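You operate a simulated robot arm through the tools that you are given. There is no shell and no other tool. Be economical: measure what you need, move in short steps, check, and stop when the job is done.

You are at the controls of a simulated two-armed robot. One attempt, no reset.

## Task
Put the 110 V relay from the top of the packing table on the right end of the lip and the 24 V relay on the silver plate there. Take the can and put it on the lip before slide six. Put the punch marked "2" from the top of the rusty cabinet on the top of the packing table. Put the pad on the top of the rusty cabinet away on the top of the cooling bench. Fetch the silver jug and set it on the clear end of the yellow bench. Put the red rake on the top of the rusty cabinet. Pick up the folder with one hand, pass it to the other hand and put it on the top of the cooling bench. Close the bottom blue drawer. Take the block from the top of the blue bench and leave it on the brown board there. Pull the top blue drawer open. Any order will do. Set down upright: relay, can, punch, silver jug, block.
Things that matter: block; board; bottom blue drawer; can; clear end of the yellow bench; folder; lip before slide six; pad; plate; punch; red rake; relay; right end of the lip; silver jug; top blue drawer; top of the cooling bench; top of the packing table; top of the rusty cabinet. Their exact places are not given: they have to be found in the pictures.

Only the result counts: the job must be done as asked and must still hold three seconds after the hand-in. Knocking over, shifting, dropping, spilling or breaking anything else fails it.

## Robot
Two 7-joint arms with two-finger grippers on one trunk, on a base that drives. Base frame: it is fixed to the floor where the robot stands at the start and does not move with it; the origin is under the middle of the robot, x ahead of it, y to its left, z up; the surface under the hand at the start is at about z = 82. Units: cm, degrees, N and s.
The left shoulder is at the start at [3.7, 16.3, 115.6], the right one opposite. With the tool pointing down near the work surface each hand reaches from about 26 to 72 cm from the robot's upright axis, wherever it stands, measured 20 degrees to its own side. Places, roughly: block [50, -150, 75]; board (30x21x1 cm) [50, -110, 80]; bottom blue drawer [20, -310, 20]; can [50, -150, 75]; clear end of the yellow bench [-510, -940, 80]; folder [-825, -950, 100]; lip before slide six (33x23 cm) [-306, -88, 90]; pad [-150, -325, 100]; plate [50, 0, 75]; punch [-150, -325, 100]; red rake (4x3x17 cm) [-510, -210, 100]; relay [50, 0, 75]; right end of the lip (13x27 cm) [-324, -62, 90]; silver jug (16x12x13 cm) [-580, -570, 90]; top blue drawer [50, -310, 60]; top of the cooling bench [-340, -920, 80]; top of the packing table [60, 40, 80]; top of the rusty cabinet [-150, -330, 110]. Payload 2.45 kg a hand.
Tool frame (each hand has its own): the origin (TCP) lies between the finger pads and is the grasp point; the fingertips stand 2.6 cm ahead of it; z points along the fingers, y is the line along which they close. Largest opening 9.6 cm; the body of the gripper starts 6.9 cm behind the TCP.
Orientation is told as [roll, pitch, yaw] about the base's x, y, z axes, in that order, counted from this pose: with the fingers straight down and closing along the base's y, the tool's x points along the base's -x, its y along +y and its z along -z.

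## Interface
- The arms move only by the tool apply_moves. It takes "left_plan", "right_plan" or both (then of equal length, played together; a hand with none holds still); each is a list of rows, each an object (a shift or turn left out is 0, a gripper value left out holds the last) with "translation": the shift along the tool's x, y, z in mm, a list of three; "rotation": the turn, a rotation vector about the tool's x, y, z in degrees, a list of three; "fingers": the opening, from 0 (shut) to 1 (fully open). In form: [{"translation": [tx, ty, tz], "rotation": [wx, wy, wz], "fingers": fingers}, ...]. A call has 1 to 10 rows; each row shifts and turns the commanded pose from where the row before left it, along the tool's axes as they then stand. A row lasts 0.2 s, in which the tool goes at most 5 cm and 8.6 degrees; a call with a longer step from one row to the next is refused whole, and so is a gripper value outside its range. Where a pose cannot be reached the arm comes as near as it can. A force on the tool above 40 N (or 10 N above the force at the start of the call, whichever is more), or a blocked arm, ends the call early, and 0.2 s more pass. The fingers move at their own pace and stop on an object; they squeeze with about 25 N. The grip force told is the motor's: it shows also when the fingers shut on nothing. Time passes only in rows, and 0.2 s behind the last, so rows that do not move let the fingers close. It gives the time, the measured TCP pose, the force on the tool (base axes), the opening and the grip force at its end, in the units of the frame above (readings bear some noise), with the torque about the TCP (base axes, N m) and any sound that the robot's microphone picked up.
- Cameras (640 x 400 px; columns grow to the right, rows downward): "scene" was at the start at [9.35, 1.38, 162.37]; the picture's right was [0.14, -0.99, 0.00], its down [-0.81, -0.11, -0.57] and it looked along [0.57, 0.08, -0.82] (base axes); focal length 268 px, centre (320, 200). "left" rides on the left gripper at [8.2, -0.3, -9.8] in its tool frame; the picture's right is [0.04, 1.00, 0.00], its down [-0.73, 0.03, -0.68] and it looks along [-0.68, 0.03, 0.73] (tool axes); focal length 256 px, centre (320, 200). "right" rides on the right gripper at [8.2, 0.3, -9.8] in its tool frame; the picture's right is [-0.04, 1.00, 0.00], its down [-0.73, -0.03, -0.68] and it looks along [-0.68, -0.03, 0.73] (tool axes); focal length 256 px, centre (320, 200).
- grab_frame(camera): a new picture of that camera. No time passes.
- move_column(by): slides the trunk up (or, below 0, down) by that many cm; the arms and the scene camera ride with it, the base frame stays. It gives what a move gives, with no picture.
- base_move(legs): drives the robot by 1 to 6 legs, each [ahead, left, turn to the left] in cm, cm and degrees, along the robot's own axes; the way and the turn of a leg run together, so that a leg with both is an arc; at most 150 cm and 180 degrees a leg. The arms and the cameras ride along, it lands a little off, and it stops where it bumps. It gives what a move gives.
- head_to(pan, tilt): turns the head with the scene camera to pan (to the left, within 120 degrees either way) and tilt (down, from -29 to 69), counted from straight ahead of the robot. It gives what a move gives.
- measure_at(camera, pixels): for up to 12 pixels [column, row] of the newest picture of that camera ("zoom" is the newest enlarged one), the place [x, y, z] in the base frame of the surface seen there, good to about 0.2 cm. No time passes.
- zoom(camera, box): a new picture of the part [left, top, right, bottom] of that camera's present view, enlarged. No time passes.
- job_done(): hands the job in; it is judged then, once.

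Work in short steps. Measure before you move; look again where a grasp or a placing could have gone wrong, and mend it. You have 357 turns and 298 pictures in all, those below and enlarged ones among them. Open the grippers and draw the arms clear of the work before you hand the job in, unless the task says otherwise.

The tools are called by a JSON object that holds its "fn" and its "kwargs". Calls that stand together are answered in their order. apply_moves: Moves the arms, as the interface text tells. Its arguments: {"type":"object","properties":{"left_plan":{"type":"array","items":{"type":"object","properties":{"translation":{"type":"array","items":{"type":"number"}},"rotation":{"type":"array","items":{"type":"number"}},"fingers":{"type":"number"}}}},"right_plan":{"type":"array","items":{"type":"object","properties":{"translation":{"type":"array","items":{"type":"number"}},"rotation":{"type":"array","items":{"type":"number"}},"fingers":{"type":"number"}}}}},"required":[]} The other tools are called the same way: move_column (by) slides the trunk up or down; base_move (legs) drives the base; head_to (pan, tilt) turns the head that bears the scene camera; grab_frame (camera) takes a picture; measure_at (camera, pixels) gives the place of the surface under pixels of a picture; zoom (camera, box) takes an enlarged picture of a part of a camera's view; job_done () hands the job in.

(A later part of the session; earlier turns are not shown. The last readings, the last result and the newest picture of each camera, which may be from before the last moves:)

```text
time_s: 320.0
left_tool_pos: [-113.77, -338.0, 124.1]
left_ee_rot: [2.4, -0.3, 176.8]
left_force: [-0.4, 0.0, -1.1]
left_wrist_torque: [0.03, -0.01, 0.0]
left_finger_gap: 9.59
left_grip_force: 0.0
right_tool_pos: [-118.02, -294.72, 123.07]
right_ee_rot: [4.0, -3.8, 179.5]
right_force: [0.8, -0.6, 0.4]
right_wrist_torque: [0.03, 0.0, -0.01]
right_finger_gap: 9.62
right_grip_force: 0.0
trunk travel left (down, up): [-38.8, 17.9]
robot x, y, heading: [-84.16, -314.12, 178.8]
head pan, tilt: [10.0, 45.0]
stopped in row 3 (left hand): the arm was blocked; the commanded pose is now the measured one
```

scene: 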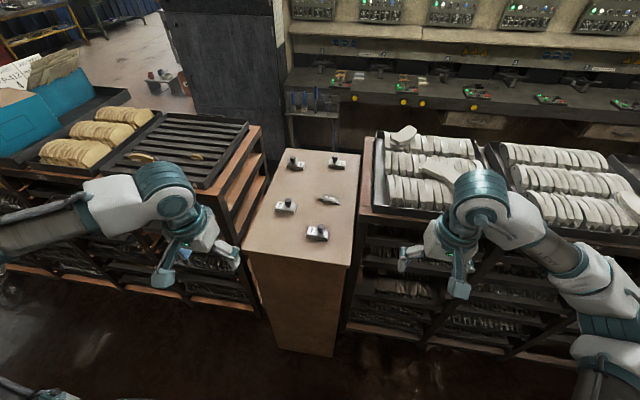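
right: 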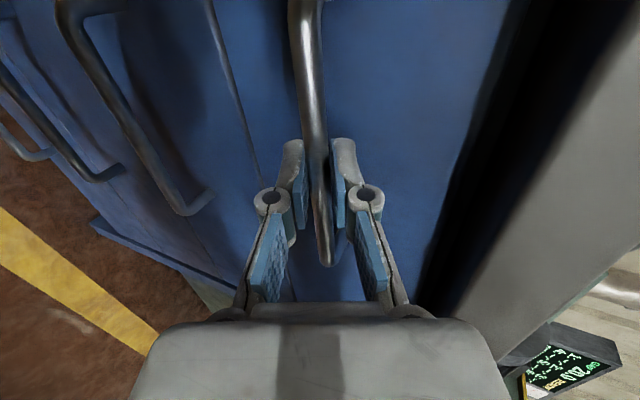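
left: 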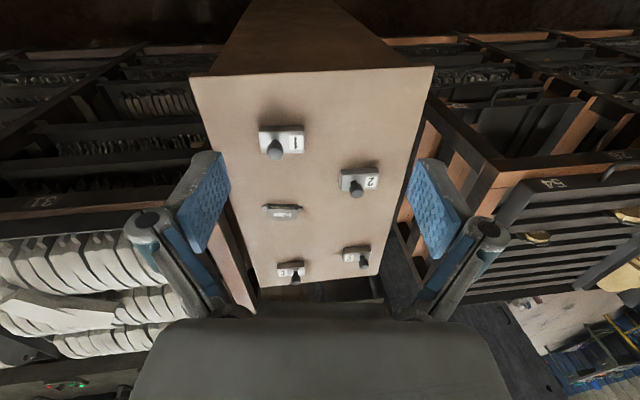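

Move the left hand slowly forward over the punch while the sway fades, leveling it.

{"fn": "apply_moves", "kwargs": {"left_plan": [{"translation": [-10, 0, 0], "rotation": [0.5, 0, -0.5]}, {"translation": [-20, 3, 0], "rotation": [0.5, 0, -0.5]}, {"translation": [-30, 3, 0], "rotation": [0.5, 0, -0.5]}, {"translation": [-35, 3, 0], "rotation": [0.5, 0, -0.5]}, {"translation": [-40, 3, 0], "rotation": [0.5, 0, -0.5]}, {"translation": [-35, 3, 0], "rotation": [0.5, 0, -0.5]}, {"translation": [-30, 3, 0]}, {"translation": [-25, 3, 0]}, {"translation": [-15, 0, 0]}, {}]}}

{"fn": "apply_moves", "kwargs": {"left_plan": [{}, {}, {}, {}, {}, {}, {}, {}, {}, {}]}}

{"fn": "apply_moves", "kwargs": {"left_plan": [{}, {}, {}]}}

{"fn": "grab_frame", "kwargs": {"camera": "left"}}

```text
time_s: 322.4
left_tool_pos: [-136.82, -334.94, 125.79]
left_ee_rot: [1.1, -0.9, -179.4]
left_force: [-0.8, 1.2, 1.5]
left_wrist_torque: [-0.13, 0.0, 0.01]
left_finger_gap: 9.59
left_grip_force: 0.1
right_tool_pos: [-116.88, -289.0, 122.34]
right_ee_rot: [6.7, -4.1, 179.1]
right_force: [0.7, 0.8, 0.3]
right_wrist_torque: [-0.11, -0.03, 0.0]
right_finger_gap: 9.58
right_grip_force: 0.0
trunk travel left (down, up): [-38.8, 17.9]
robot x, y, heading: [-83.96, -313.64, 178.3]
head pan, tilt: [10.0, 45.0]
stopped in row 10 (left hand): the arm was blocked; the commanded pose is now the measured one
```

```text
time_s: 324.6
left_tool_pos: [-137.35, -337.13, 125.03]
left_ee_rot: [1.0, -0.4, 179.9]
left_force: [-0.1, 0.6, 0.4]
left_wrist_torque: [-0.03, 0.04, 0.03]
left_finger_gap: 9.6
left_grip_force: 0.0
right_tool_pos: [-117.44, -292.22, 122.56]
right_ee_rot: [5.3, -4.0, 179.4]
right_force: [0.2, -0.9, -0.3]
right_wrist_torque: [-0.01, 0.02, 0.02]
right_finger_gap: 9.61
right_grip_force: 0.1
trunk travel left (down, up): [-38.8, 17.9]
robot x, y, heading: [-83.92, -314.03, 178.4]
head pan, tilt: [10.0, 45.0]
```

```text
time_s: 325.6
left_tool_pos: [-137.04, -340.02, 124.61]
left_ee_rot: [-0.5, -0.7, 179.6]
left_force: [0.3, -1.0, -0.5]
left_wrist_torque: [0.13, 0.0, -0.04]
left_finger_gap: 9.6
left_grip_force: 0.1
right_tool_pos: [-117.21, -295.07, 123.21]
right_ee_rot: [3.7, -4.1, 179.6]
right_force: [0.1, -1.5, 0.7]
right_wrist_torque: [0.08, 0.01, 0.0]
right_finger_gap: 9.58
right_grip_force: 0.1
trunk travel left (down, up): [-38.8, 17.9]
robot x, y, heading: [-83.69, -314.34, 178.3]
head pan, tilt: [10.0, 45.0]
stopped in row 3 (left hand): the arm was blocked; the commanded pose is now the measured one
```

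```text
215 pictures are left
```

left: 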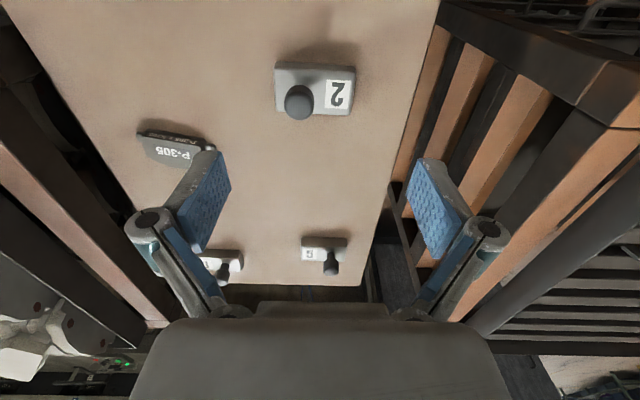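

The "blocked" resets may keep feeding the sway; pass time with head turns instead.

{"fn": "head_to", "kwargs": {"pan": -110, "tilt": 20}}

{"fn": "head_to", "kwargs": {"pan": 110, "tilt": 20}}

{"fn": "head_to", "kwargs": {"pan": 10, "tilt": 45}}

{"fn": "head_to", "kwargs": {"pan": 5, "tilt": 45}}

```text
time_s: 327.6
left_tool_pos: [-137.09, -342.95, 124.09]
left_ee_rot: [-1.4, -0.8, 179.7]
left_force: [-0.4, -1.4, 0.2]
left_wrist_torque: [0.03, -0.01, 0.01]
left_finger_gap: 9.61
left_grip_force: 0.1
right_tool_pos: [-117.33, -297.87, 123.49]
right_ee_rot: [2.8, -4.1, 179.7]
right_force: [0.4, 0.1, -1.7]
right_wrist_torque: [0.02, 0.0, 0.0]
right_finger_gap: 9.58
right_grip_force: 0.0
trunk travel left (down, up): [-38.8, 17.9]
robot x, y, heading: [-83.86, -314.84, 178.6]
head pan, tilt: [-110.0, 20.0]
```

```text
time_s: 330.8
left_tool_pos: [-136.59, -334.08, 125.68]
left_ee_rot: [1.8, -1.0, 179.3]
left_force: [-0.2, 2.1, 0.0]
left_wrist_torque: [-0.08, 0.02, 0.03]
left_finger_gap: 9.58
left_grip_force: 0.0
right_tool_pos: [-116.87, -289.33, 122.6]
right_ee_rot: [6.0, -4.1, 178.8]
right_force: [-0.4, -0.9, 0.6]
right_wrist_torque: [-0.03, -0.06, 0.01]
right_finger_gap: 9.63
right_grip_force: 0.0
trunk travel left (down, up): [-38.8, 17.9]
robot x, y, heading: [-83.68, -312.99, 178.4]
head pan, tilt: [110.0, 20.0]
```

```text
time_s: 332.5
left_tool_pos: [-136.86, -338.08, 125.16]
left_ee_rot: [-0.3, -0.9, -180.0]
left_force: [-0.4, -1.5, -0.2]
left_wrist_torque: [0.11, 0.0, 0.0]
left_finger_gap: 9.6
left_grip_force: 0.0
right_tool_pos: [-116.99, -292.7, 123.06]
right_ee_rot: [4.6, -4.0, 179.2]
right_force: [0.4, -0.2, -1.3]
right_wrist_torque: [-0.06, 0.01, -0.01]
right_finger_gap: 9.61
right_grip_force: 0.1
trunk travel left (down, up): [-38.8, 17.9]
robot x, y, heading: [-83.38, -313.73, 178.3]
head pan, tilt: [10.0, 45.0]
```

```text
time_s: 333.2
left_tool_pos: [-137.09, -343.19, 124.13]
left_ee_rot: [-1.7, -0.8, 179.7]
left_force: [-0.2, -2.3, 0.5]
left_wrist_torque: [0.2, -0.07, 0.02]
left_finger_gap: 9.58
left_grip_force: 0.1
right_tool_pos: [-117.3, -298.2, 123.67]
right_ee_rot: [2.7, -4.1, 179.7]
right_force: [-0.2, -0.2, 0.5]
right_wrist_torque: [0.06, 0.02, 0.04]
right_finger_gap: 9.6
right_grip_force: 0.1
trunk travel left (down, up): [-38.8, 17.9]
robot x, y, heading: [-83.71, -314.75, 178.5]
head pan, tilt: [5.0, 45.0]
```

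Use the trunk itself: back off, lower it fully (quiet there), then raise again straight.

{"fn": "base_move", "kwargs": {"legs": [[-24, 0, 0]]}}

{"fn": "move_column", "kwargs": {"by": -37}}

{"fn": "apply_moves", "kwargs": {"left_plan": [{}, {}, {}, {}, {}, {}, {}, {}, {}, {}]}}

{"fn": "apply_moves", "kwargs": {"left_plan": [{}, {}, {}]}}

```text
time_s: 335.0
left_tool_pos: [-113.39, -341.35, 124.63]
left_ee_rot: [-0.7, -0.9, 179.6]
left_force: [0.5, -0.6, -0.4]
left_wrist_torque: [0.03, 0.01, 0.01]
left_finger_gap: 9.58
left_grip_force: 0.0
right_tool_pos: [-93.41, -296.35, 123.36]
right_ee_rot: [3.5, -4.1, 179.4]
right_force: [0.6, -0.3, 0.9]
right_wrist_torque: [0.01, 0.06, 0.01]
right_finger_gap: 9.62
right_grip_force: 0.0
trunk travel left (down, up): [-38.8, 17.9]
robot x, y, heading: [-59.98, -315.14, 178.4]
head pan, tilt: [5.0, 45.0]
```

```text
time_s: 337.1
left_tool_pos: [-113.23, -342.28, 101.23]
left_ee_rot: [-0.7, -0.8, 179.8]
left_force: [-0.7, 0.8, -0.4]
left_wrist_torque: [-0.02, -0.02, 0.02]
left_finger_gap: 9.6
left_grip_force: 0.1
right_tool_pos: [-93.25, -297.19, 99.68]
right_ee_rot: [3.6, -3.7, 179.7]
right_force: [0.0, 0.7, 0.0]
right_wrist_torque: [-0.05, -0.02, -0.03]
right_finger_gap: 9.59
right_grip_force: 0.1
trunk travel left (down, up): [-15.4, 41.3]
robot x, y, heading: [-60.06, -316.25, 178.5]
head pan, tilt: [5.0, 45.0]
stopped: the force on the tool passed its limit at 61 N (the readings are from after the stop); the commanded pose is now the measured one
```

```text
time_s: 339.5
left_tool_pos: [-112.56, -345.31, 101.08]
left_ee_rot: [-2.1, -1.2, -179.7]
left_force: [0.1, 0.5, -0.6]
left_wrist_torque: [0.03, -0.03, 0.0]
left_finger_gap: 9.59
left_grip_force: 0.2
right_tool_pos: [-92.76, -300.12, 100.34]
right_ee_rot: [2.5, -4.1, -179.8]
right_force: [0.0, -0.6, -0.2]
right_wrist_torque: [0.0, -0.01, 0.02]
right_finger_gap: 9.61
right_grip_force: 0.0
trunk travel left (down, up): [-15.4, 41.3]
robot x, y, heading: [-60.45, -316.78, 178.6]
head pan, tilt: [5.0, 45.0]
stopped in row 10 (left hand): the arm was blocked; the commanded pose is now the measured one
```

```text
time_s: 340.3
left_tool_pos: [-112.7, -345.65, 100.93]
left_ee_rot: [-2.2, -1.1, -179.7]
left_force: [-1.4, -0.8, -0.2]
left_wrist_torque: [0.1, -0.03, 0.0]
left_finger_gap: 9.6
left_grip_force: 0.1
right_tool_pos: [-92.83, -300.41, 100.3]
right_ee_rot: [2.5, -4.0, -179.9]
right_force: [-0.3, -0.1, 0.1]
right_wrist_torque: [0.02, 0.01, -0.01]
right_finger_gap: 9.61
right_grip_force: 0.0
trunk travel left (down, up): [-15.4, 41.3]
robot x, y, heading: [-60.41, -316.89, 178.7]
head pan, tilt: [5.0, 45.0]
```

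The left hand touched the cabinet's front edge while lowering; sway is now calm. Check the objects on top.

{"fn": "base_move", "kwargs": {"legs": [[-8, 0, 0]]}}

{"fn": "grab_frame", "kwargs": {"camera": "scene"}}

```text
time_s: 341.4
left_tool_pos: [-104.45, -342.8, 101.73]
left_ee_rot: [-0.9, -1.3, 180.0]
left_force: [0.2, 1.2, 1.1]
left_wrist_torque: [-0.02, 0.02, -0.01]
left_finger_gap: 9.57
left_grip_force: 0.1
right_tool_pos: [-84.52, -297.83, 100.0]
right_ee_rot: [3.6, -4.0, 179.7]
right_force: [0.9, 0.4, -0.2]
right_wrist_torque: [-0.06, 0.04, 0.0]
right_finger_gap: 9.6
right_grip_force: 0.2
trunk travel left (down, up): [-15.4, 41.3]
robot x, y, heading: [-52.39, -316.99, 178.5]
head pan, tilt: [5.0, 45.0]
```

```text
214 pictures are left
```

scene: 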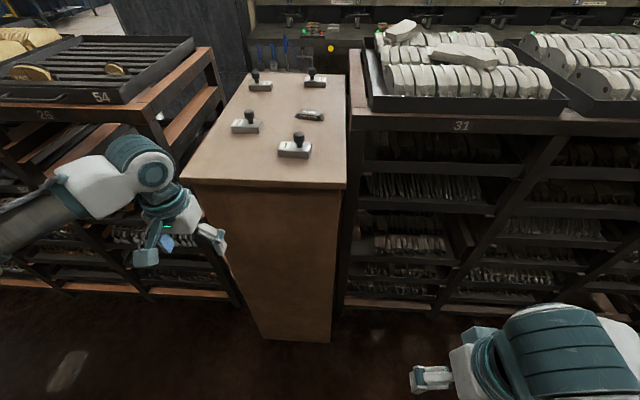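

Everything stands. Raise the trunk 24 and drive straight ahead 30 cm.

{"fn": "move_column", "kwargs": {"by": 24}}

{"fn": "base_move", "kwargs": {"legs": [[15, 0, 0], [15, 0, 0]]}}

{"fn": "apply_moves", "kwargs": {"left_plan": [{}, {}, {}]}}

{"fn": "apply_moves", "kwargs": {"left_plan": [{}, {}, {}]}}

{"fn": "grab_frame", "kwargs": {"camera": "left"}}

```text
time_s: 343.9
left_tool_pos: [-104.22, -343.96, 125.65]
left_ee_rot: [-1.2, -1.3, -179.9]
left_force: [0.9, -0.3, -0.2]
left_wrist_torque: [0.01, 0.03, 0.01]
left_finger_gap: 9.6
left_grip_force: 0.1
right_tool_pos: [-84.36, -298.7, 124.26]
right_ee_rot: [3.2, -4.4, 179.8]
right_force: [-0.2, -0.5, -0.7]
right_wrist_torque: [0.0, 0.01, 0.0]
right_finger_gap: 9.61
right_grip_force: 0.0
trunk travel left (down, up): [-39.4, 17.3]
robot x, y, heading: [-52.34, -316.56, 178.5]
head pan, tilt: [5.0, 45.0]
```

```text
time_s: 346.2
left_tool_pos: [-133.38, -342.11, 126.02]
left_ee_rot: [-0.8, -1.6, -180.0]
left_force: [-0.7, 0.2, -0.1]
left_wrist_torque: [0.01, -0.02, -0.01]
left_finger_gap: 9.59
left_grip_force: 0.1
right_tool_pos: [-113.55, -296.97, 124.25]
right_ee_rot: [3.6, -4.4, 179.8]
right_force: [-0.8, -0.3, -0.2]
right_wrist_torque: [-0.01, 0.0, -0.02]
right_finger_gap: 9.6
right_grip_force: 0.1
trunk travel left (down, up): [-39.4, 17.3]
robot x, y, heading: [-81.78, -316.17, 178.6]
head pan, tilt: [5.0, 45.0]
```

```text
time_s: 347.0
left_tool_pos: [-133.41, -341.92, 125.99]
left_ee_rot: [-0.9, -1.6, -180.1]
left_force: [0.0, 0.3, -0.2]
left_wrist_torque: [-0.03, 0.01, 0.02]
left_finger_gap: 9.6
left_grip_force: 0.1
right_tool_pos: [-113.57, -296.92, 124.21]
right_ee_rot: [3.4, -4.3, 179.7]
right_force: [-0.4, 1.2, 0.4]
right_wrist_torque: [-0.03, 0.02, 0.0]
right_finger_gap: 9.58
right_grip_force: 0.2
trunk travel left (down, up): [-39.4, 17.3]
robot x, y, heading: [-81.62, -315.43, 178.7]
head pan, tilt: [5.0, 45.0]
```

```text
time_s: 347.8
left_tool_pos: [-133.25, -342.61, 125.84]
left_ee_rot: [-1.2, -1.6, -180.0]
left_force: [0.2, 0.0, 0.2]
left_wrist_torque: [-0.03, 0.02, 0.02]
left_finger_gap: 9.58
left_grip_force: 0.0
right_tool_pos: [-113.57, -297.34, 124.29]
right_ee_rot: [3.4, -4.4, 179.8]
right_force: [-0.5, 0.9, -0.1]
right_wrist_torque: [-0.02, -0.03, 0.02]
right_finger_gap: 9.61
right_grip_force: 0.2
trunk travel left (down, up): [-39.4, 17.3]
robot x, y, heading: [-81.49, -316.18, 178.6]
head pan, tilt: [5.0, 45.0]
```

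```text
213 pictures are left
```

left: 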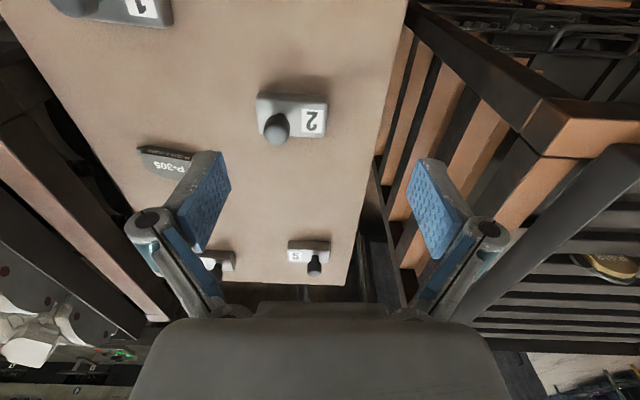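

Calm. Measure the punch in the wrist view.

{"fn": "measure_at", "kwargs": {"camera": "left", "pixels": [[276, 125], [276, 136], [262, 97], [324, 107], [323, 135], [258, 122], [290, 105], [350, 180], [314, 120]]}}

```text
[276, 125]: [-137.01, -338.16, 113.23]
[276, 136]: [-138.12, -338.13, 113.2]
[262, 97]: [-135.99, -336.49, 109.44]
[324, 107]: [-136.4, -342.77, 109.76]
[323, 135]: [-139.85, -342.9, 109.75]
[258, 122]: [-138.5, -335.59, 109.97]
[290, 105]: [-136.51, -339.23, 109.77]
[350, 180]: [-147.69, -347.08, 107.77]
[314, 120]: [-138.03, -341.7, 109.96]
```

Knob centre ≈(−138,−338.2), top 113.3. Align gently over it and descend to z≈117.

{"fn": "apply_moves", "kwargs": {"left_plan": [{"translation": [-5, -3, 0], "rotation": [-0.5, 0.8, 0]}, {"translation": [-8, -7, 0], "rotation": [-0.5, 0.8, 0]}, {"translation": [-10, -9, 0]}, {"translation": [-10, -9, 0]}, {"translation": [-9, -7, 0]}, {"translation": [-5, -4, 10]}, {"translation": [0, 0, 25]}, {"translation": [0, 0, 30]}, {"translation": [0, 0, 20]}, {}]}}

{"fn": "apply_moves", "kwargs": {"left_plan": [{}, {}, {}]}}

{"fn": "grab_frame", "kwargs": {"camera": "left"}}

```text
time_s: 350.0
left_tool_pos: [-138.13, -338.98, 117.42]
left_ee_rot: [-0.2, 0.1, -180.0]
left_force: [-0.6, -0.5, -0.2]
left_wrist_torque: [-0.04, -0.02, -0.03]
left_finger_gap: 9.6
left_grip_force: 0.0
right_tool_pos: [-113.47, -297.74, 124.34]
right_ee_rot: [3.3, -4.4, 179.8]
right_force: [0.1, 0.2, 0.2]
right_wrist_torque: [0.02, 0.01, 0.01]
right_finger_gap: 9.61
right_grip_force: 0.0
trunk travel left (down, up): [-39.4, 17.3]
robot x, y, heading: [-81.36, -315.62, 178.8]
head pan, tilt: [5.0, 45.0]
```

```text
time_s: 350.8
left_tool_pos: [-138.18, -339.01, 117.28]
left_ee_rot: [-0.2, 0.0, -179.9]
left_force: [-0.5, 0.1, -0.2]
left_wrist_torque: [0.02, -0.03, -0.02]
left_finger_gap: 9.6
left_grip_force: 0.0
right_tool_pos: [-113.48, -297.64, 124.35]
right_ee_rot: [3.4, -4.4, 179.8]
right_force: [0.2, -0.7, 0.7]
right_wrist_torque: [-0.02, -0.01, -0.02]
right_finger_gap: 9.59
right_grip_force: 0.1
trunk travel left (down, up): [-39.4, 17.3]
robot x, y, heading: [-81.28, -315.58, 178.8]
head pan, tilt: [5.0, 45.0]
```

```text
212 pictures are left
```

left: 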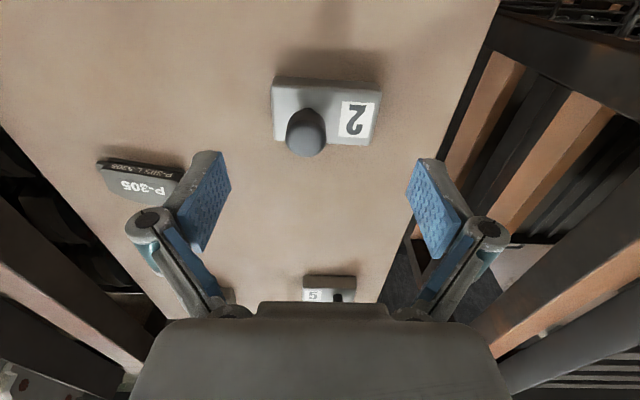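

Centered on the body (y −339.3, width 7.3). I grip the body: descend to z≈111 and close.

{"fn": "apply_moves", "kwargs": {"left_plan": [{"translation": [0, 0, 15]}, {"translation": [0, 0, 20]}, {"translation": [0, 0, 18]}, {"translation": [0, 0, 9]}, {}, {"fingers": 0}, {}, {}, {}]}}

{"fn": "grab_frame", "kwargs": {"camera": "left"}}

```text
time_s: 352.8
left_tool_pos: [-138.11, -338.91, 111.32]
left_ee_rot: [-0.1, 0.0, -180.0]
left_force: [-0.9, -1.1, 3.4]
left_wrist_torque: [0.05, -0.01, 0.06]
left_finger_gap: 7.5
left_grip_force: 24.7
right_tool_pos: [-113.34, -297.65, 124.36]
right_ee_rot: [3.2, -4.3, 179.9]
right_force: [-0.2, 0.2, 0.0]
right_wrist_torque: [0.02, -0.01, -0.03]
right_finger_gap: 9.6
right_grip_force: 0.0
trunk travel left (down, up): [-39.4, 17.3]
robot x, y, heading: [-81.68, -315.84, 178.5]
head pan, tilt: [5.0, 45.0]
```

```text
211 pictures are left
```

left: 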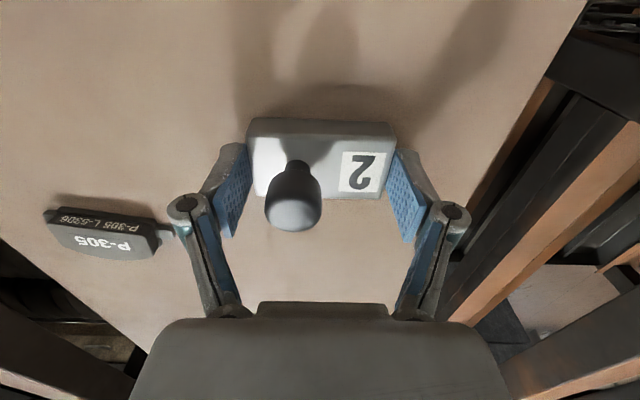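

Punch held (gap 7.5). Lift, back off, lower the trunk, turn right and drive to the packing table.

{"fn": "apply_moves", "kwargs": {"left_plan": [{"translation": [0, 0, -10]}, {"translation": [0, 0, -30]}, {"translation": [0, 0, -40]}, {"translation": [0, 0, -40]}, {"translation": [0, 0, -20]}, {}]}}

{"fn": "base_move", "kwargs": {"legs": [[-33, 0, 0]]}}

{"fn": "move_column", "kwargs": {"by": -12}}

{"fn": "base_move", "kwargs": {"legs": [[0, 0, -89], [107, 0, 0], [107, 0, 0], [107, 0, 0], [0, 0, -90]]}}

```text
time_s: 354.2
left_tool_pos: [-138.01, -338.81, 124.95]
left_ee_rot: [-0.2, 0.1, -180.1]
left_force: [0.8, 0.1, -3.9]
left_wrist_torque: [-0.01, 0.01, -0.01]
left_finger_gap: 7.49
left_grip_force: 25.0
right_tool_pos: [-113.6, -297.67, 124.3]
right_ee_rot: [3.2, -4.3, 179.8]
right_force: [-0.2, -0.8, 0.1]
right_wrist_torque: [0.0, -0.01, 0.03]
right_finger_gap: 9.61
right_grip_force: 0.2
trunk travel left (down, up): [-39.4, 17.3]
robot x, y, heading: [-81.3, -315.71, 178.7]
head pan, tilt: [5.0, 45.0]
```

```text
time_s: 356.4
left_tool_pos: [-106.12, -339.23, 124.75]
left_ee_rot: [-0.1, 0.1, 179.6]
left_force: [-0.5, 0.1, -4.3]
left_wrist_torque: [0.0, 0.02, 0.01]
left_finger_gap: 7.49
left_grip_force: 25.5
right_tool_pos: [-81.47, -298.42, 124.39]
right_ee_rot: [3.2, -4.3, 179.5]
right_force: [-0.6, 0.1, -0.6]
right_wrist_torque: [-0.01, 0.0, -0.05]
right_finger_gap: 9.59
right_grip_force: 0.0
trunk travel left (down, up): [-39.4, 17.3]
robot x, y, heading: [-49.36, -316.77, 178.0]
head pan, tilt: [5.0, 45.0]
```

```text
time_s: 357.9
left_tool_pos: [-105.36, -339.32, 113.28]
left_ee_rot: [-0.2, -0.3, 179.6]
left_force: [0.0, 0.2, -3.6]
left_wrist_torque: [0.03, -0.02, -0.02]
left_finger_gap: 7.47
left_grip_force: 24.7
right_tool_pos: [-80.66, -298.39, 112.56]
right_ee_rot: [3.3, -4.6, 179.5]
right_force: [0.1, -0.1, 0.0]
right_wrist_torque: [-0.03, 0.01, -0.04]
right_finger_gap: 9.61
right_grip_force: 0.0
trunk travel left (down, up): [-27.4, 29.3]
robot x, y, heading: [-49.48, -316.79, 178.2]
head pan, tilt: [5.0, 45.0]
```

```text
time_s: 381.3
left_tool_pos: [21.53, 27.96, 113.2]
left_ee_rot: [-0.3, -0.1, -1.1]
left_force: [0.8, 0.1, -4.0]
left_wrist_torque: [0.01, 0.02, 0.0]
left_finger_gap: 7.5
left_grip_force: 25.1
right_tool_pos: [-3.84, -12.48, 112.45]
right_ee_rot: [3.2, -4.7, -1.3]
right_force: [-0.1, -0.5, 0.3]
right_wrist_torque: [-0.02, -0.01, 0.01]
right_finger_gap: 9.62
right_grip_force: 0.1
trunk travel left (down, up): [-27.4, 29.3]
robot x, y, heading: [-34.72, 6.1, -2.6]
head pan, tilt: [5.0, 45.0]
```

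Straight driving is calm. Drive ahead 28 cm, fix heading and look.

{"fn": "base_move", "kwargs": {"legs": [[28, 0, 2.4]]}}

{"fn": "head_to", "kwargs": {"pan": 15, "tilt": 55}}

{"fn": "grab_frame", "kwargs": {"camera": "scene"}}

{"fn": "measure_at", "kwargs": {"camera": "scene", "pixels": [[300, 180], [310, 210], [280, 230], [280, 190], [330, 230], [320, 160]]}}

```text
time_s: 383.2
left_tool_pos: [47.62, 30.18, 113.4]
left_ee_rot: [-0.2, -0.3, 1.7]
left_force: [-0.6, -0.5, -4.4]
left_wrist_torque: [0.0, 0.04, 0.01]
left_finger_gap: 7.49
left_grip_force: 24.7
right_tool_pos: [24.29, -11.6, 112.58]
right_ee_rot: [3.1, -4.8, 1.5]
right_force: [-0.6, -0.6, -0.1]
right_wrist_torque: [0.03, -0.02, 0.02]
right_finger_gap: 9.62
right_grip_force: 0.0
trunk travel left (down, up): [-27.4, 29.3]
robot x, y, heading: [-7.21, 5.46, 0.4]
head pan, tilt: [5.0, 45.0]
```

```text
time_s: 383.9
left_tool_pos: [47.25, 30.14, 113.54]
left_ee_rot: [-0.2, -0.4, 1.7]
left_force: [0.1, -0.6, -3.9]
left_wrist_torque: [0.02, 0.02, 0.01]
left_finger_gap: 7.46
left_grip_force: 24.9
right_tool_pos: [24.0, -11.67, 112.71]
right_ee_rot: [3.3, -4.8, 1.4]
right_force: [0.3, -0.5, -0.3]
right_wrist_torque: [-0.02, -0.01, 0.01]
right_finger_gap: 9.59
right_grip_force: 0.1
trunk travel left (down, up): [-27.4, 29.3]
robot x, y, heading: [-7.43, 5.52, 0.4]
head pan, tilt: [15.0, 55.0]
```

```text
210 pictures are left
```

scene: 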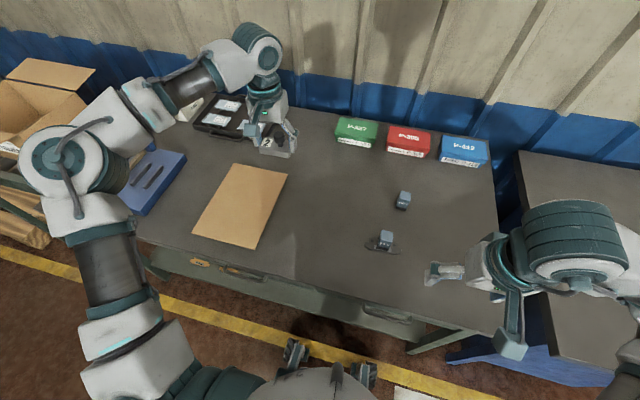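

```text
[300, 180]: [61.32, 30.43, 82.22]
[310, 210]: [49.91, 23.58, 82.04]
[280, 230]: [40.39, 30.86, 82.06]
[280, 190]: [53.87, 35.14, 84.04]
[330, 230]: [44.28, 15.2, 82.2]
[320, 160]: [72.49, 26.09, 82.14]
```

Free spot at (49,20). Shift the hand −10 cm in y gently, then lower.

{"fn": "apply_moves", "kwargs": {"left_plan": [{"translation": [0, -5, 0]}, {"translation": [-3, -10, 0]}, {"translation": [-3, -15, 10]}, {"translation": [-4, -20, 20]}, {"translation": [-3, -20, 30]}, {"translation": [-3, -15, 35]}, {"translation": [0, -10, 35]}, {"translation": [0, -5, 35]}, {"translation": [0, 0, 35]}, {"translation": [0, 0, 30]}]}}

{"fn": "apply_moves", "kwargs": {"left_plan": [{"translation": [0, 0, 20]}, {}, {}, {}, {}]}}

{"fn": "grab_frame", "kwargs": {"camera": "left"}}

```text
time_s: 386.1
left_tool_pos: [48.27, 23.16, 92.34]
left_ee_rot: [-0.2, -0.6, 1.7]
left_force: [0.0, -0.2, -4.7]
left_wrist_torque: [0.0, 0.02, 0.01]
left_finger_gap: 7.48
left_grip_force: 25.1
left hand out of reach, approached as far as the arm can: row 4, 5, 6, 8, 10
right_tool_pos: [24.13, -11.63, 112.82]
right_ee_rot: [3.2, -5.0, 1.5]
right_force: [0.4, -0.1, 0.5]
right_wrist_torque: [-0.07, -0.01, -0.01]
right_finger_gap: 9.57
right_grip_force: 0.1
trunk travel left (down, up): [-27.4, 29.3]
robot x, y, heading: [-7.61, 5.5, 0.1]
head pan, tilt: [15.0, 55.0]
```

```text
time_s: 387.4
left_tool_pos: [48.11, 23.56, 90.76]
left_ee_rot: [-0.3, -0.7, 1.7]
left_force: [-0.4, -0.7, -3.4]
left_wrist_torque: [-0.02, -0.02, -0.02]
left_finger_gap: 7.48
left_grip_force: 25.1
left hand out of reach, approached as far as the arm can: row 1
right_tool_pos: [24.01, -11.76, 112.71]
right_ee_rot: [3.4, -5.0, 1.5]
right_force: [0.1, 0.1, 0.1]
right_wrist_torque: [0.0, 0.03, 0.01]
right_finger_gap: 9.6
right_grip_force: 0.0
trunk travel left (down, up): [-27.4, 29.3]
robot x, y, heading: [-7.27, 6.0, 0.2]
head pan, tilt: [15.0, 55.0]
```

```text
209 pictures are left
```

left: 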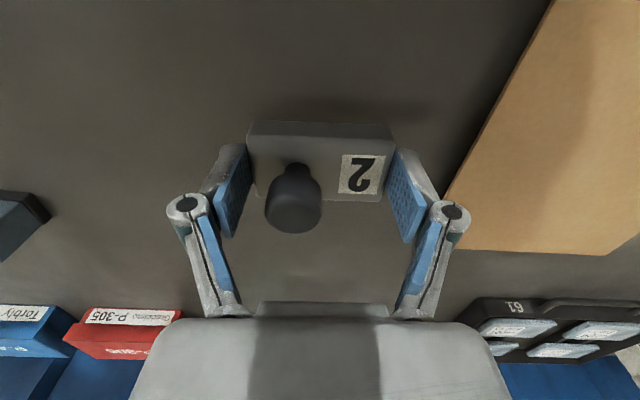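

The arm's inner limit stops it at (48.1,23.6), which is also free (board edge y≈33). Lower with the trunk by 5 cm.

{"fn": "move_column", "kwargs": {"by": -4.8}}

{"fn": "measure_at", "kwargs": {"camera": "left", "pixels": [[470, 150], [450, 190], [430, 120], [320, 60]]}}

```text
time_s: 388.2
left_tool_pos: [47.79, 23.43, 85.98]
left_ee_rot: [-0.2, -0.8, 1.6]
left_force: [-0.1, 0.2, -4.3]
left_wrist_torque: [0.04, 0.02, -0.01]
left_finger_gap: 7.48
left_grip_force: 25.2
right_tool_pos: [23.95, -11.54, 108.03]
right_ee_rot: [3.2, -5.1, 1.4]
right_force: [-0.1, 0.1, 0.1]
right_wrist_torque: [-0.03, -0.04, 0.02]
right_finger_gap: 9.61
right_grip_force: 0.0
trunk travel left (down, up): [-22.6, 34.1]
robot x, y, heading: [-6.99, 5.7, 0.2]
head pan, tilt: [15.0, 55.0]
```

```text
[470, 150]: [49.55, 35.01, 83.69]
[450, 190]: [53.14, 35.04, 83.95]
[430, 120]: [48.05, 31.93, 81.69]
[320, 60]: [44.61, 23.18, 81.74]
```

{"fn": "move_column", "kwargs": {"by": -0.8}}

```text
time_s: 388.8
left_tool_pos: [47.92, 23.4, 85.1]
left_ee_rot: [-0.2, -0.8, 1.6]
left_force: [1.6, 1.9, 7.0]
left_wrist_torque: [-0.14, 0.18, -0.01]
left_finger_gap: 7.47
left_grip_force: 25.2
right_tool_pos: [24.14, -11.54, 107.15]
right_ee_rot: [3.3, -5.0, 1.5]
right_force: [0.5, -0.1, 0.3]
right_wrist_torque: [-0.02, -0.01, -0.02]
right_finger_gap: 9.58
right_grip_force: 0.0
trunk travel left (down, up): [-21.8, 34.9]
robot x, y, heading: [-7.44, 5.75, 0.4]
head pan, tilt: [15.0, 55.0]
```

Contact; open and raise with the trunk.

{"fn": "apply_moves", "kwargs": {"left_plan": [{"fingers": 0.9}, {"fingers": 1}, {}, {}]}}

{"fn": "move_column", "kwargs": {"by": 22}}

{"fn": "grab_frame", "kwargs": {"camera": "left"}}

```text
time_s: 389.8
left_tool_pos: [47.78, 23.42, 85.1]
left_ee_rot: [-0.3, -0.6, 1.7]
left_force: [-0.5, 0.2, 1.0]
left_wrist_torque: [0.0, 0.02, -0.01]
left_finger_gap: 9.59
left_grip_force: 0.0
right_tool_pos: [24.01, -11.58, 106.92]
right_ee_rot: [3.4, -5.0, 1.5]
right_force: [0.2, 0.5, -1.0]
right_wrist_torque: [0.04, 0.01, -0.04]
right_finger_gap: 9.58
right_grip_force: 0.1
trunk travel left (down, up): [-21.8, 34.9]
robot x, y, heading: [-7.66, 6.08, 0.2]
head pan, tilt: [15.0, 55.0]
```

```text
time_s: 392.1
left_tool_pos: [47.61, 23.43, 111.89]
left_ee_rot: [-0.3, -5.6, 1.7]
left_force: [-1.0, 0.8, 0.0]
left_wrist_torque: [-0.02, 0.0, 0.01]
left_finger_gap: 9.58
left_grip_force: 0.0
right_tool_pos: [24.11, -11.66, 129.15]
right_ee_rot: [3.3, -4.9, 1.5]
right_force: [0.2, -0.3, -0.2]
right_wrist_torque: [0.0, 0.01, -0.02]
right_finger_gap: 9.63
right_grip_force: 0.1
trunk travel left (down, up): [-43.8, 12.9]
robot x, y, heading: [-7.09, 5.54, 0.4]
head pan, tilt: [15.0, 55.0]
```

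```text
208 pictures are left
```

left: 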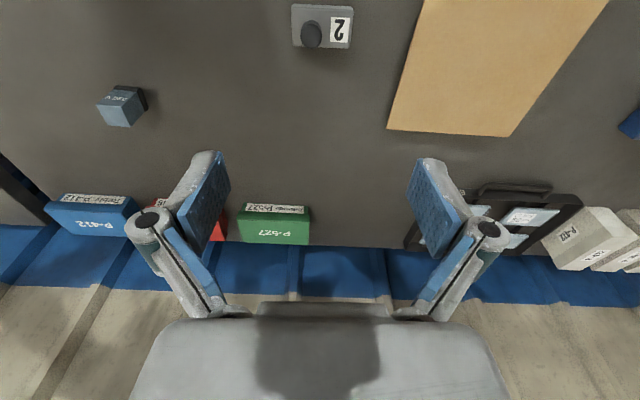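

Punch "2" stands on the table. Now to the blue bench: back off, turn, drive 125 cm, turn back.

{"fn": "move_column", "kwargs": {"by": -16}}

{"fn": "base_move", "kwargs": {"legs": [[-40, 0, 0], [0, 0, -90], [126, 0, 0], [0, 0, 90], [30, 0, 0]]}}

{"fn": "head_to", "kwargs": {"pan": -12, "tilt": 50}}

{"fn": "grab_frame", "kwargs": {"camera": "scene"}}

```text
time_s: 394.0
left_tool_pos: [47.41, 23.3, 95.95]
left_ee_rot: [-0.4, -5.7, 1.7]
left_force: [0.5, 0.8, -0.2]
left_wrist_torque: [0.02, -0.01, -0.02]
left_finger_gap: 9.59
left_grip_force: 0.0
right_tool_pos: [24.01, -11.62, 113.09]
right_ee_rot: [3.3, -5.0, 1.5]
right_force: [0.0, 0.4, 0.2]
right_wrist_torque: [0.01, -0.03, 0.0]
right_finger_gap: 9.61
right_grip_force: 0.0
trunk travel left (down, up): [-27.8, 28.9]
robot x, y, heading: [-6.92, 5.65, 0.4]
head pan, tilt: [15.0, 55.0]
```

```text
time_s: 411.6
left_tool_pos: [43.96, -97.57, 95.69]
left_ee_rot: [-0.5, -5.6, 5.0]
left_force: [1.5, 0.1, -0.4]
left_wrist_torque: [0.01, 0.01, 0.01]
left_finger_gap: 9.62
left_grip_force: 0.0
right_tool_pos: [22.59, -133.96, 113.15]
right_ee_rot: [3.3, -5.0, 4.7]
right_force: [-0.2, 0.0, 0.3]
right_wrist_torque: [-0.05, 0.02, -0.02]
right_finger_gap: 9.61
right_grip_force: 0.0
trunk travel left (down, up): [-27.8, 28.9]
robot x, y, heading: [-10.15, -118.29, 3.6]
head pan, tilt: [15.0, 55.0]
```

```text
time_s: 412.5
left_tool_pos: [43.68, -97.58, 95.99]
left_ee_rot: [-0.3, -5.8, 4.9]
left_force: [0.2, -0.1, -0.4]
left_wrist_torque: [-0.01, 0.04, 0.06]
left_finger_gap: 9.58
left_grip_force: 0.0
right_tool_pos: [22.2, -133.98, 113.29]
right_ee_rot: [3.3, -5.2, 4.7]
right_force: [-0.5, 1.4, 0.6]
right_wrist_torque: [-0.02, 0.03, 0.01]
right_finger_gap: 9.56
right_grip_force: 0.0
trunk travel left (down, up): [-27.8, 28.9]
robot x, y, heading: [-9.91, -118.3, 3.4]
head pan, tilt: [-12.0, 50.0]
```

```text
207 pictures are left
```

scene: 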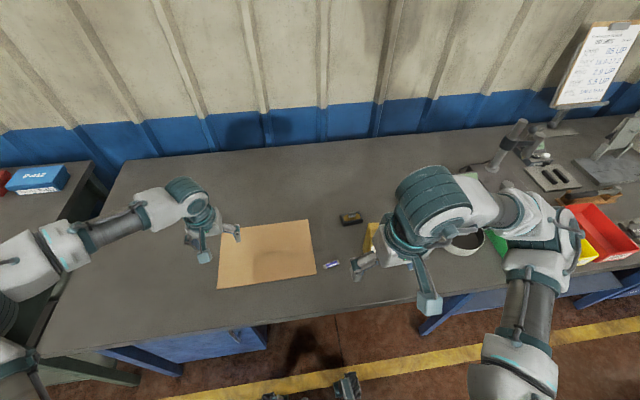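

Look at the blocks through the right wrist camera.

{"fn": "grab_frame", "kwargs": {"camera": "right"}}

```text
206 pictures are left
```

right: 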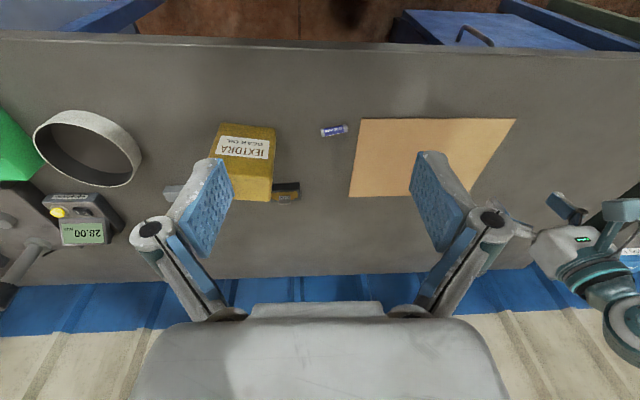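

I'll approach: drive ahead 11 cm with heading fix so the right hand reaches the blocks.

{"fn": "base_move", "kwargs": {"legs": [[11, 0, -3.4]]}}

{"fn": "apply_moves", "kwargs": {"right_plan": [{"translation": [-5, -5, 0], "rotation": [1, 1.5, 0]}, {"translation": [-15, -15, 0], "rotation": [1, 1.5, 0]}, {"translation": [-25, -25, 0], "rotation": [1, 1.5, 0]}, {"translation": [-25, -25, 0]}, {"translation": [-25, -25, 0]}, {"translation": [-25, -25, 0]}, {"translation": [-15, -15, 0]}, {"translation": [-5, -5, 0]}, {}, {}]}}

{"fn": "grab_frame", "kwargs": {"camera": "right"}}

```text
time_s: 413.7
left_tool_pos: [55.82, -100.57, 95.95]
left_ee_rot: [-0.5, -5.7, 1.5]
left_force: [0.6, 0.3, 0.9]
left_wrist_torque: [-0.01, 0.02, -0.01]
left_finger_gap: 9.57
left_grip_force: 0.1
right_tool_pos: [32.16, -135.61, 113.14]
right_ee_rot: [3.3, -5.1, 1.2]
right_force: [0.7, -0.6, 0.3]
right_wrist_torque: [0.02, 0.02, -0.07]
right_finger_gap: 9.61
right_grip_force: 0.1
trunk travel left (down, up): [-27.8, 28.9]
robot x, y, heading: [1.5, -118.18, -0.2]
head pan, tilt: [-12.0, 50.0]
```

```text
time_s: 415.9
left_tool_pos: [55.52, -100.6, 96.24]
left_ee_rot: [-0.3, -6.0, 1.4]
left_force: [-0.6, -0.6, -0.4]
left_wrist_torque: [0.02, -0.01, -0.01]
left_finger_gap: 9.58
left_grip_force: 0.1
right_tool_pos: [46.36, -149.41, 113.62]
right_ee_rot: [0.3, -0.8, 1.3]
right_force: [0.1, -0.3, 0.5]
right_wrist_torque: [0.03, 0.0, 0.02]
right_finger_gap: 9.59
right_grip_force: 0.1
trunk travel left (down, up): [-27.8, 28.9]
robot x, y, heading: [1.01, -118.24, -0.1]
head pan, tilt: [-12.0, 50.0]
```

```text
205 pictures are left
```

right: 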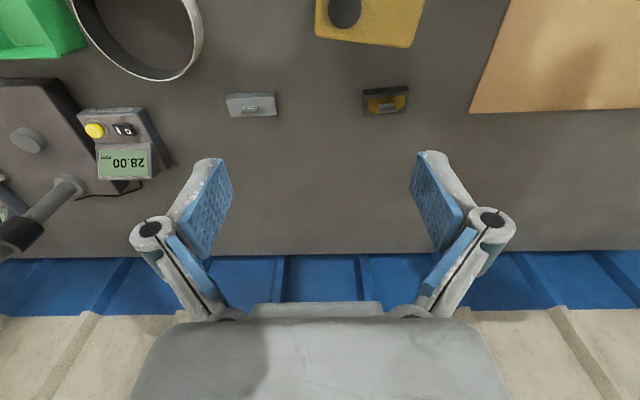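

{"fn": "zoom", "kwargs": {"camera": "right", "box": [345, 75, 425, 125]}}

{"fn": "zoom", "kwargs": {"camera": "right", "box": [212, 80, 292, 130]}}

{"fn": "measure_at", "kwargs": {"camera": "zoom", "pixels": [[130, 120], [505, 105], [510, 260], [150, 285], [300, 210], [300, 150], [300, 290]]}}

```text
8.00 times, centred on (385, 100) of right
```

zoom: 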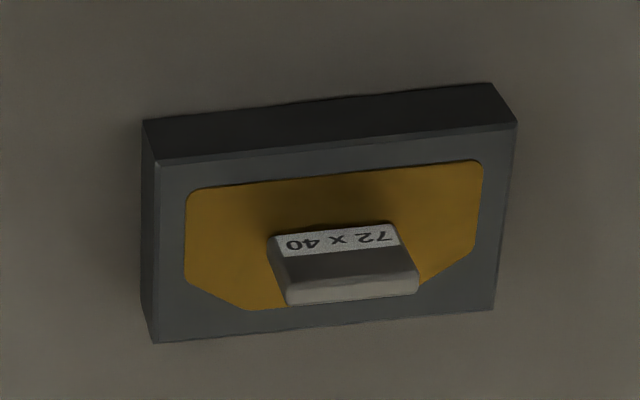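

```text
8.00 times, centred on (252, 105) of right
```

zoom: 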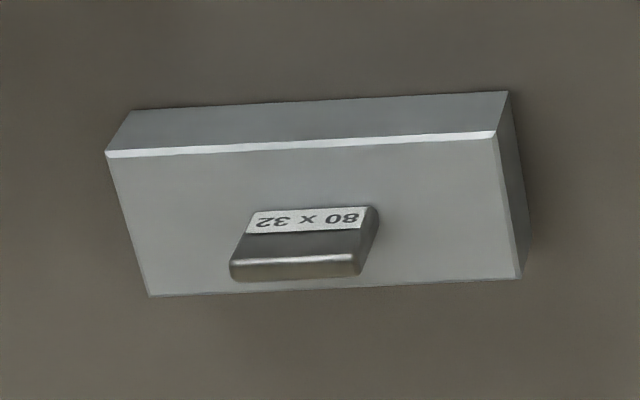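

```text
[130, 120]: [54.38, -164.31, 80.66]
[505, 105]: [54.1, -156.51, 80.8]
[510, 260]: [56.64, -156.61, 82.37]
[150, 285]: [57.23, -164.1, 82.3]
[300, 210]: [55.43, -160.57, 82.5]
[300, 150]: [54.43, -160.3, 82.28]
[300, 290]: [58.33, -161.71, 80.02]
```

The plain silver one is the block (80×32, y −164.3…−156.5, x 54.2…57.3). Move the right hand above its centre (55.75,−160.4) gently.

{"fn": "apply_moves", "kwargs": {"right_plan": [{"translation": [-5, -5, 0]}, {"translation": [-10, -13, 0]}, {"translation": [-15, -18, 0]}, {"translation": [-18, -20, 20]}, {"translation": [-18, -20, 30]}, {"translation": [-14, -18, 35]}, {"translation": [-8, -11, 35]}, {"translation": [-4, -4, 30]}, {"translation": [0, 0, 20]}, {}]}}

{"fn": "apply_moves", "kwargs": {"right_plan": [{}, {}, {}]}}

{"fn": "grab_frame", "kwargs": {"camera": "right"}}

```text
time_s: 418.1
left_tool_pos: [55.68, -100.64, 96.18]
left_ee_rot: [-0.3, -5.9, 1.4]
left_force: [-0.6, -0.6, 0.3]
left_wrist_torque: [0.0, -0.01, 0.02]
left_finger_gap: 9.61
left_grip_force: 0.1
right_tool_pos: [55.72, -159.77, 96.48]
right_ee_rot: [0.2, -0.8, 1.3]
right_force: [0.1, 0.1, 0.3]
right_wrist_torque: [-0.01, 0.0, 0.03]
right_finger_gap: 9.61
right_grip_force: 0.1
trunk travel left (down, up): [-27.8, 28.9]
robot x, y, heading: [1.3, -117.94, 0.1]
head pan, tilt: [-12.0, 50.0]
```

```text
time_s: 418.9
left_tool_pos: [55.62, -100.66, 96.13]
left_ee_rot: [-0.3, -6.0, 1.3]
left_force: [0.0, 0.3, -0.4]
left_wrist_torque: [-0.04, 0.01, 0.03]
left_finger_gap: 9.58
left_grip_force: 0.0
right_tool_pos: [55.72, -159.81, 96.51]
right_ee_rot: [0.3, -0.8, 1.2]
right_force: [0.8, -0.2, -0.3]
right_wrist_torque: [0.01, 0.02, 0.01]
right_finger_gap: 9.6
right_grip_force: 0.1
trunk travel left (down, up): [-27.8, 28.9]
robot x, y, heading: [0.9, -117.93, -0.2]
head pan, tilt: [-12.0, 50.0]
```

```text
202 pictures are left
```

right: 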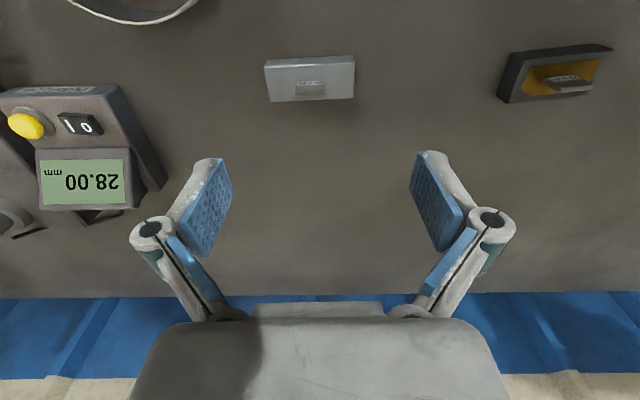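

Check clearance to the gauge on the left of the image and refine the block centre.

{"fn": "measure_at", "kwargs": {"camera": "right", "pixels": [[268, 70], [352, 62], [353, 95], [272, 99], [310, 88], [310, 80], [160, 180], [115, 95], [130, 150]]}}

```text
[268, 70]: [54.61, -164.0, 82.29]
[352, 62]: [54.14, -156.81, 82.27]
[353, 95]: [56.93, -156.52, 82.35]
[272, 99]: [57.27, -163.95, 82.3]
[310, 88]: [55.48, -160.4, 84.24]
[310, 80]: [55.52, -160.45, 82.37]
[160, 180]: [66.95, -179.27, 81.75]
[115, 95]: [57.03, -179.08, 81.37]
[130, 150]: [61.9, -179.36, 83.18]
```

{"fn": "apply_moves", "kwargs": {"right_plan": [{"translation": [0, -3, 10], "rotation": [0, 0.5, -1]}, {"translation": [0, -3, 20], "rotation": [0, 0, -0.8]}, {"translation": [0, 0, 30]}, {"translation": [0, 0, 30]}, {"translation": [0, 0, 20]}, {"translation": [0, 0, 12]}, {}, {}]}}

{"fn": "grab_frame", "kwargs": {"camera": "right"}}

```text
time_s: 420.7
left_tool_pos: [55.48, -100.67, 96.21]
left_ee_rot: [-0.3, -5.8, 1.3]
left_force: [-0.1, -0.2, 0.6]
left_wrist_torque: [-0.03, -0.01, 0.01]
left_finger_gap: 9.6
left_grip_force: 0.0
right_tool_pos: [56.13, -160.36, 84.24]
right_ee_rot: [0.3, -0.4, 3.1]
right_force: [-0.2, 0.1, -0.2]
right_wrist_torque: [0.03, 0.02, 0.01]
right_finger_gap: 9.61
right_grip_force: 0.0
trunk travel left (down, up): [-27.8, 28.9]
robot x, y, heading: [0.96, -118.45, -0.1]
head pan, tilt: [-12.0, 50.0]
```

```text
201 pictures are left
```

right: 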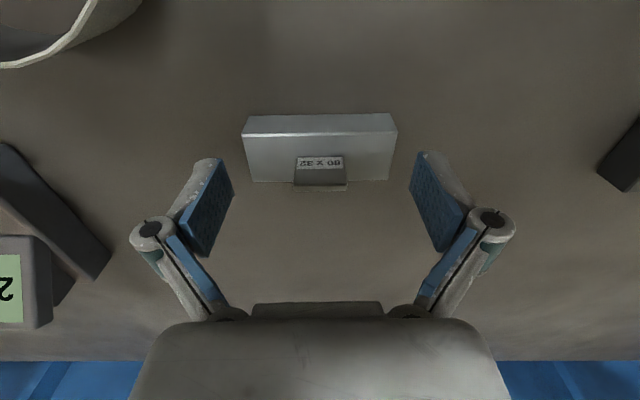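

Aligned. Descend the last 12 mm and close.

{"fn": "apply_moves", "kwargs": {"right_plan": [{"translation": [3, 0, 6]}, {"translation": [0, 0, 5]}, {}, {"fingers": 0}, {}, {}]}}

{"fn": "grab_frame", "kwargs": {"camera": "right"}}

```text
time_s: 422.1
left_tool_pos: [55.53, -100.69, 96.33]
left_ee_rot: [-0.4, -5.8, 1.4]
left_force: [-0.2, 0.9, -0.7]
left_wrist_torque: [-0.02, -0.01, -0.04]
left_finger_gap: 9.6
left_grip_force: 0.1
right_tool_pos: [55.73, -160.44, 83.2]
right_ee_rot: [0.3, -0.4, 3.1]
right_force: [1.4, -0.8, 3.1]
right_wrist_torque: [-0.1, -0.09, 0.03]
right_finger_gap: 7.85
right_grip_force: 25.0
trunk travel left (down, up): [-27.8, 28.9]
robot x, y, heading: [1.11, -118.21, 0.1]
head pan, tilt: [-12.0, 50.0]
```

```text
200 pictures are left
```

right: 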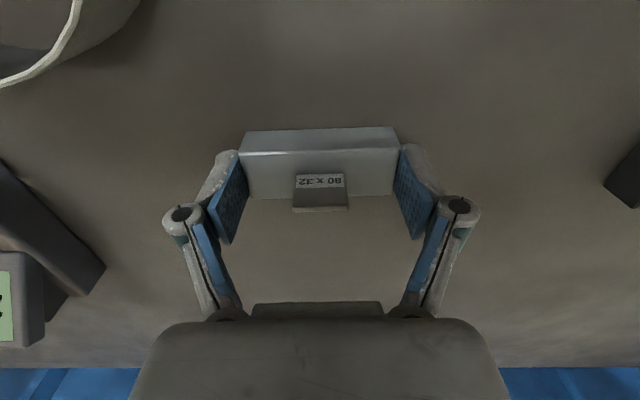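

Block gripped (7.85). Lift it and bring it inward, then relocate the base 25 cm left by turn-drive-turn.

{"fn": "apply_moves", "kwargs": {"right_plan": [{"translation": [0, 0, -15]}, {"translation": [0, 0, -35]}, {"translation": [0, 0, -40]}, {"translation": [10, 5, -40]}, {"translation": [15, 20, -35]}, {"translation": [15, 35, -15]}, {"translation": [15, 40, 0]}, {"translation": [15, 40, 0]}, {"translation": [10, 30, 0]}, {"translation": [0, 15, 0]}]}}

{"fn": "base_move", "kwargs": {"legs": [[-40, 0, 0], [0, 0, 90], [25, 0, 0], [0, 0, -90], [38, 0, 0]]}}

{"fn": "head_to", "kwargs": {"pan": -15, "tilt": 55}}

{"fn": "grab_frame", "kwargs": {"camera": "scene"}}

```text
time_s: 424.3
left_tool_pos: [55.57, -100.66, 96.15]
left_ee_rot: [-0.4, -5.9, 1.5]
left_force: [-0.6, 0.0, 0.1]
left_wrist_torque: [0.04, 0.01, -0.01]
left_finger_gap: 9.61
left_grip_force: 0.2
right_tool_pos: [46.53, -142.55, 101.17]
right_ee_rot: [0.2, -0.2, 3.1]
right_force: [0.2, 0.2, -1.3]
right_wrist_torque: [-0.01, 0.03, 0.01]
right_finger_gap: 7.87
right_grip_force: 25.1
trunk travel left (down, up): [-27.8, 28.9]
robot x, y, heading: [0.76, -117.78, -0.2]
head pan, tilt: [-12.0, 50.0]
```

```text
time_s: 437.9
left_tool_pos: [50.51, -70.58, 96.15]
left_ee_rot: [-0.4, -5.8, 4.8]
left_force: [-0.3, -0.4, -0.9]
left_wrist_torque: [0.0, 0.01, 0.03]
left_finger_gap: 9.59
left_grip_force: 0.0
right_tool_pos: [43.98, -112.91, 101.07]
right_ee_rot: [0.3, -0.3, 6.5]
right_force: [-0.2, 1.1, -2.3]
right_wrist_torque: [0.0, 0.04, 0.0]
right_finger_gap: 7.85
right_grip_force: 25.0
trunk travel left (down, up): [-27.8, 28.9]
robot x, y, heading: [-2.94, -91.2, 3.4]
head pan, tilt: [-12.0, 50.0]
```

```text
time_s: 438.5
left_tool_pos: [50.3, -70.58, 96.43]
left_ee_rot: [-0.4, -6.1, 4.9]
left_force: [-0.3, 0.2, 0.0]
left_wrist_torque: [0.0, 0.0, 0.01]
left_finger_gap: 9.62
left_grip_force: 0.0
right_tool_pos: [43.76, -113.07, 101.23]
right_ee_rot: [0.3, -0.5, 6.5]
right_force: [-0.6, 0.4, -2.6]
right_wrist_torque: [0.0, 0.01, -0.02]
right_finger_gap: 7.86
right_grip_force: 25.2
trunk travel left (down, up): [-27.8, 28.9]
robot x, y, heading: [-2.56, -90.91, 3.4]
head pan, tilt: [-15.0, 55.0]
```

```text
199 pictures are left
```

scene: 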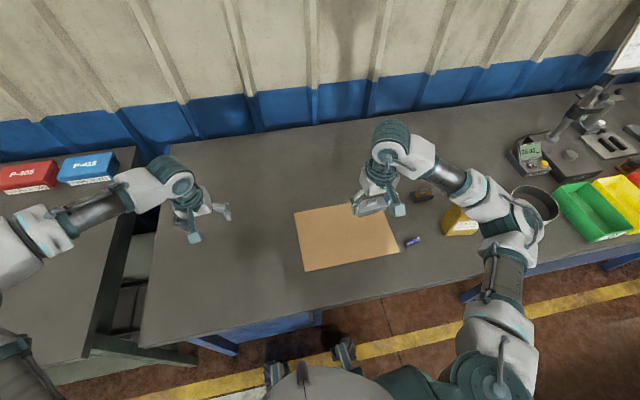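

The block is over the board. Lower it.

{"fn": "apply_moves", "kwargs": {"right_plan": [{"translation": [-5, 3, 20]}, {"translation": [-5, 5, 35]}, {"translation": [-5, 5, 40]}, {"translation": [0, 3, 40]}, {"translation": [0, 0, 25]}, {}, {}, {"translation": [0, 0, 6]}, {}]}}

{"fn": "grab_frame", "kwargs": {"camera": "right"}}

```text
time_s: 440.5
left_tool_pos: [50.26, -70.43, 96.41]
left_ee_rot: [-0.4, -6.1, 4.9]
left_force: [0.4, -0.6, 0.1]
left_wrist_torque: [-0.01, 0.02, 0.0]
left_finger_gap: 9.61
left_grip_force: 0.0
right_tool_pos: [45.34, -111.08, 84.65]
right_ee_rot: [0.4, -0.5, 6.6]
right_force: [0.3, 0.0, -1.9]
right_wrist_torque: [-0.02, -0.01, -0.02]
right_finger_gap: 7.86
right_grip_force: 24.5
trunk travel left (down, up): [-27.8, 28.9]
robot x, y, heading: [-2.86, -90.64, 3.5]
head pan, tilt: [-15.0, 55.0]
```

```text
198 pictures are left
```

right: 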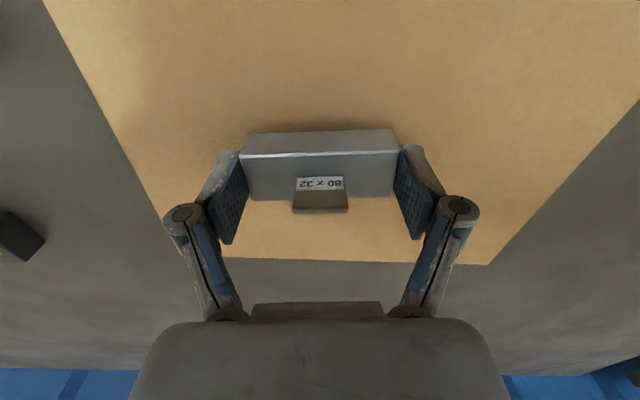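

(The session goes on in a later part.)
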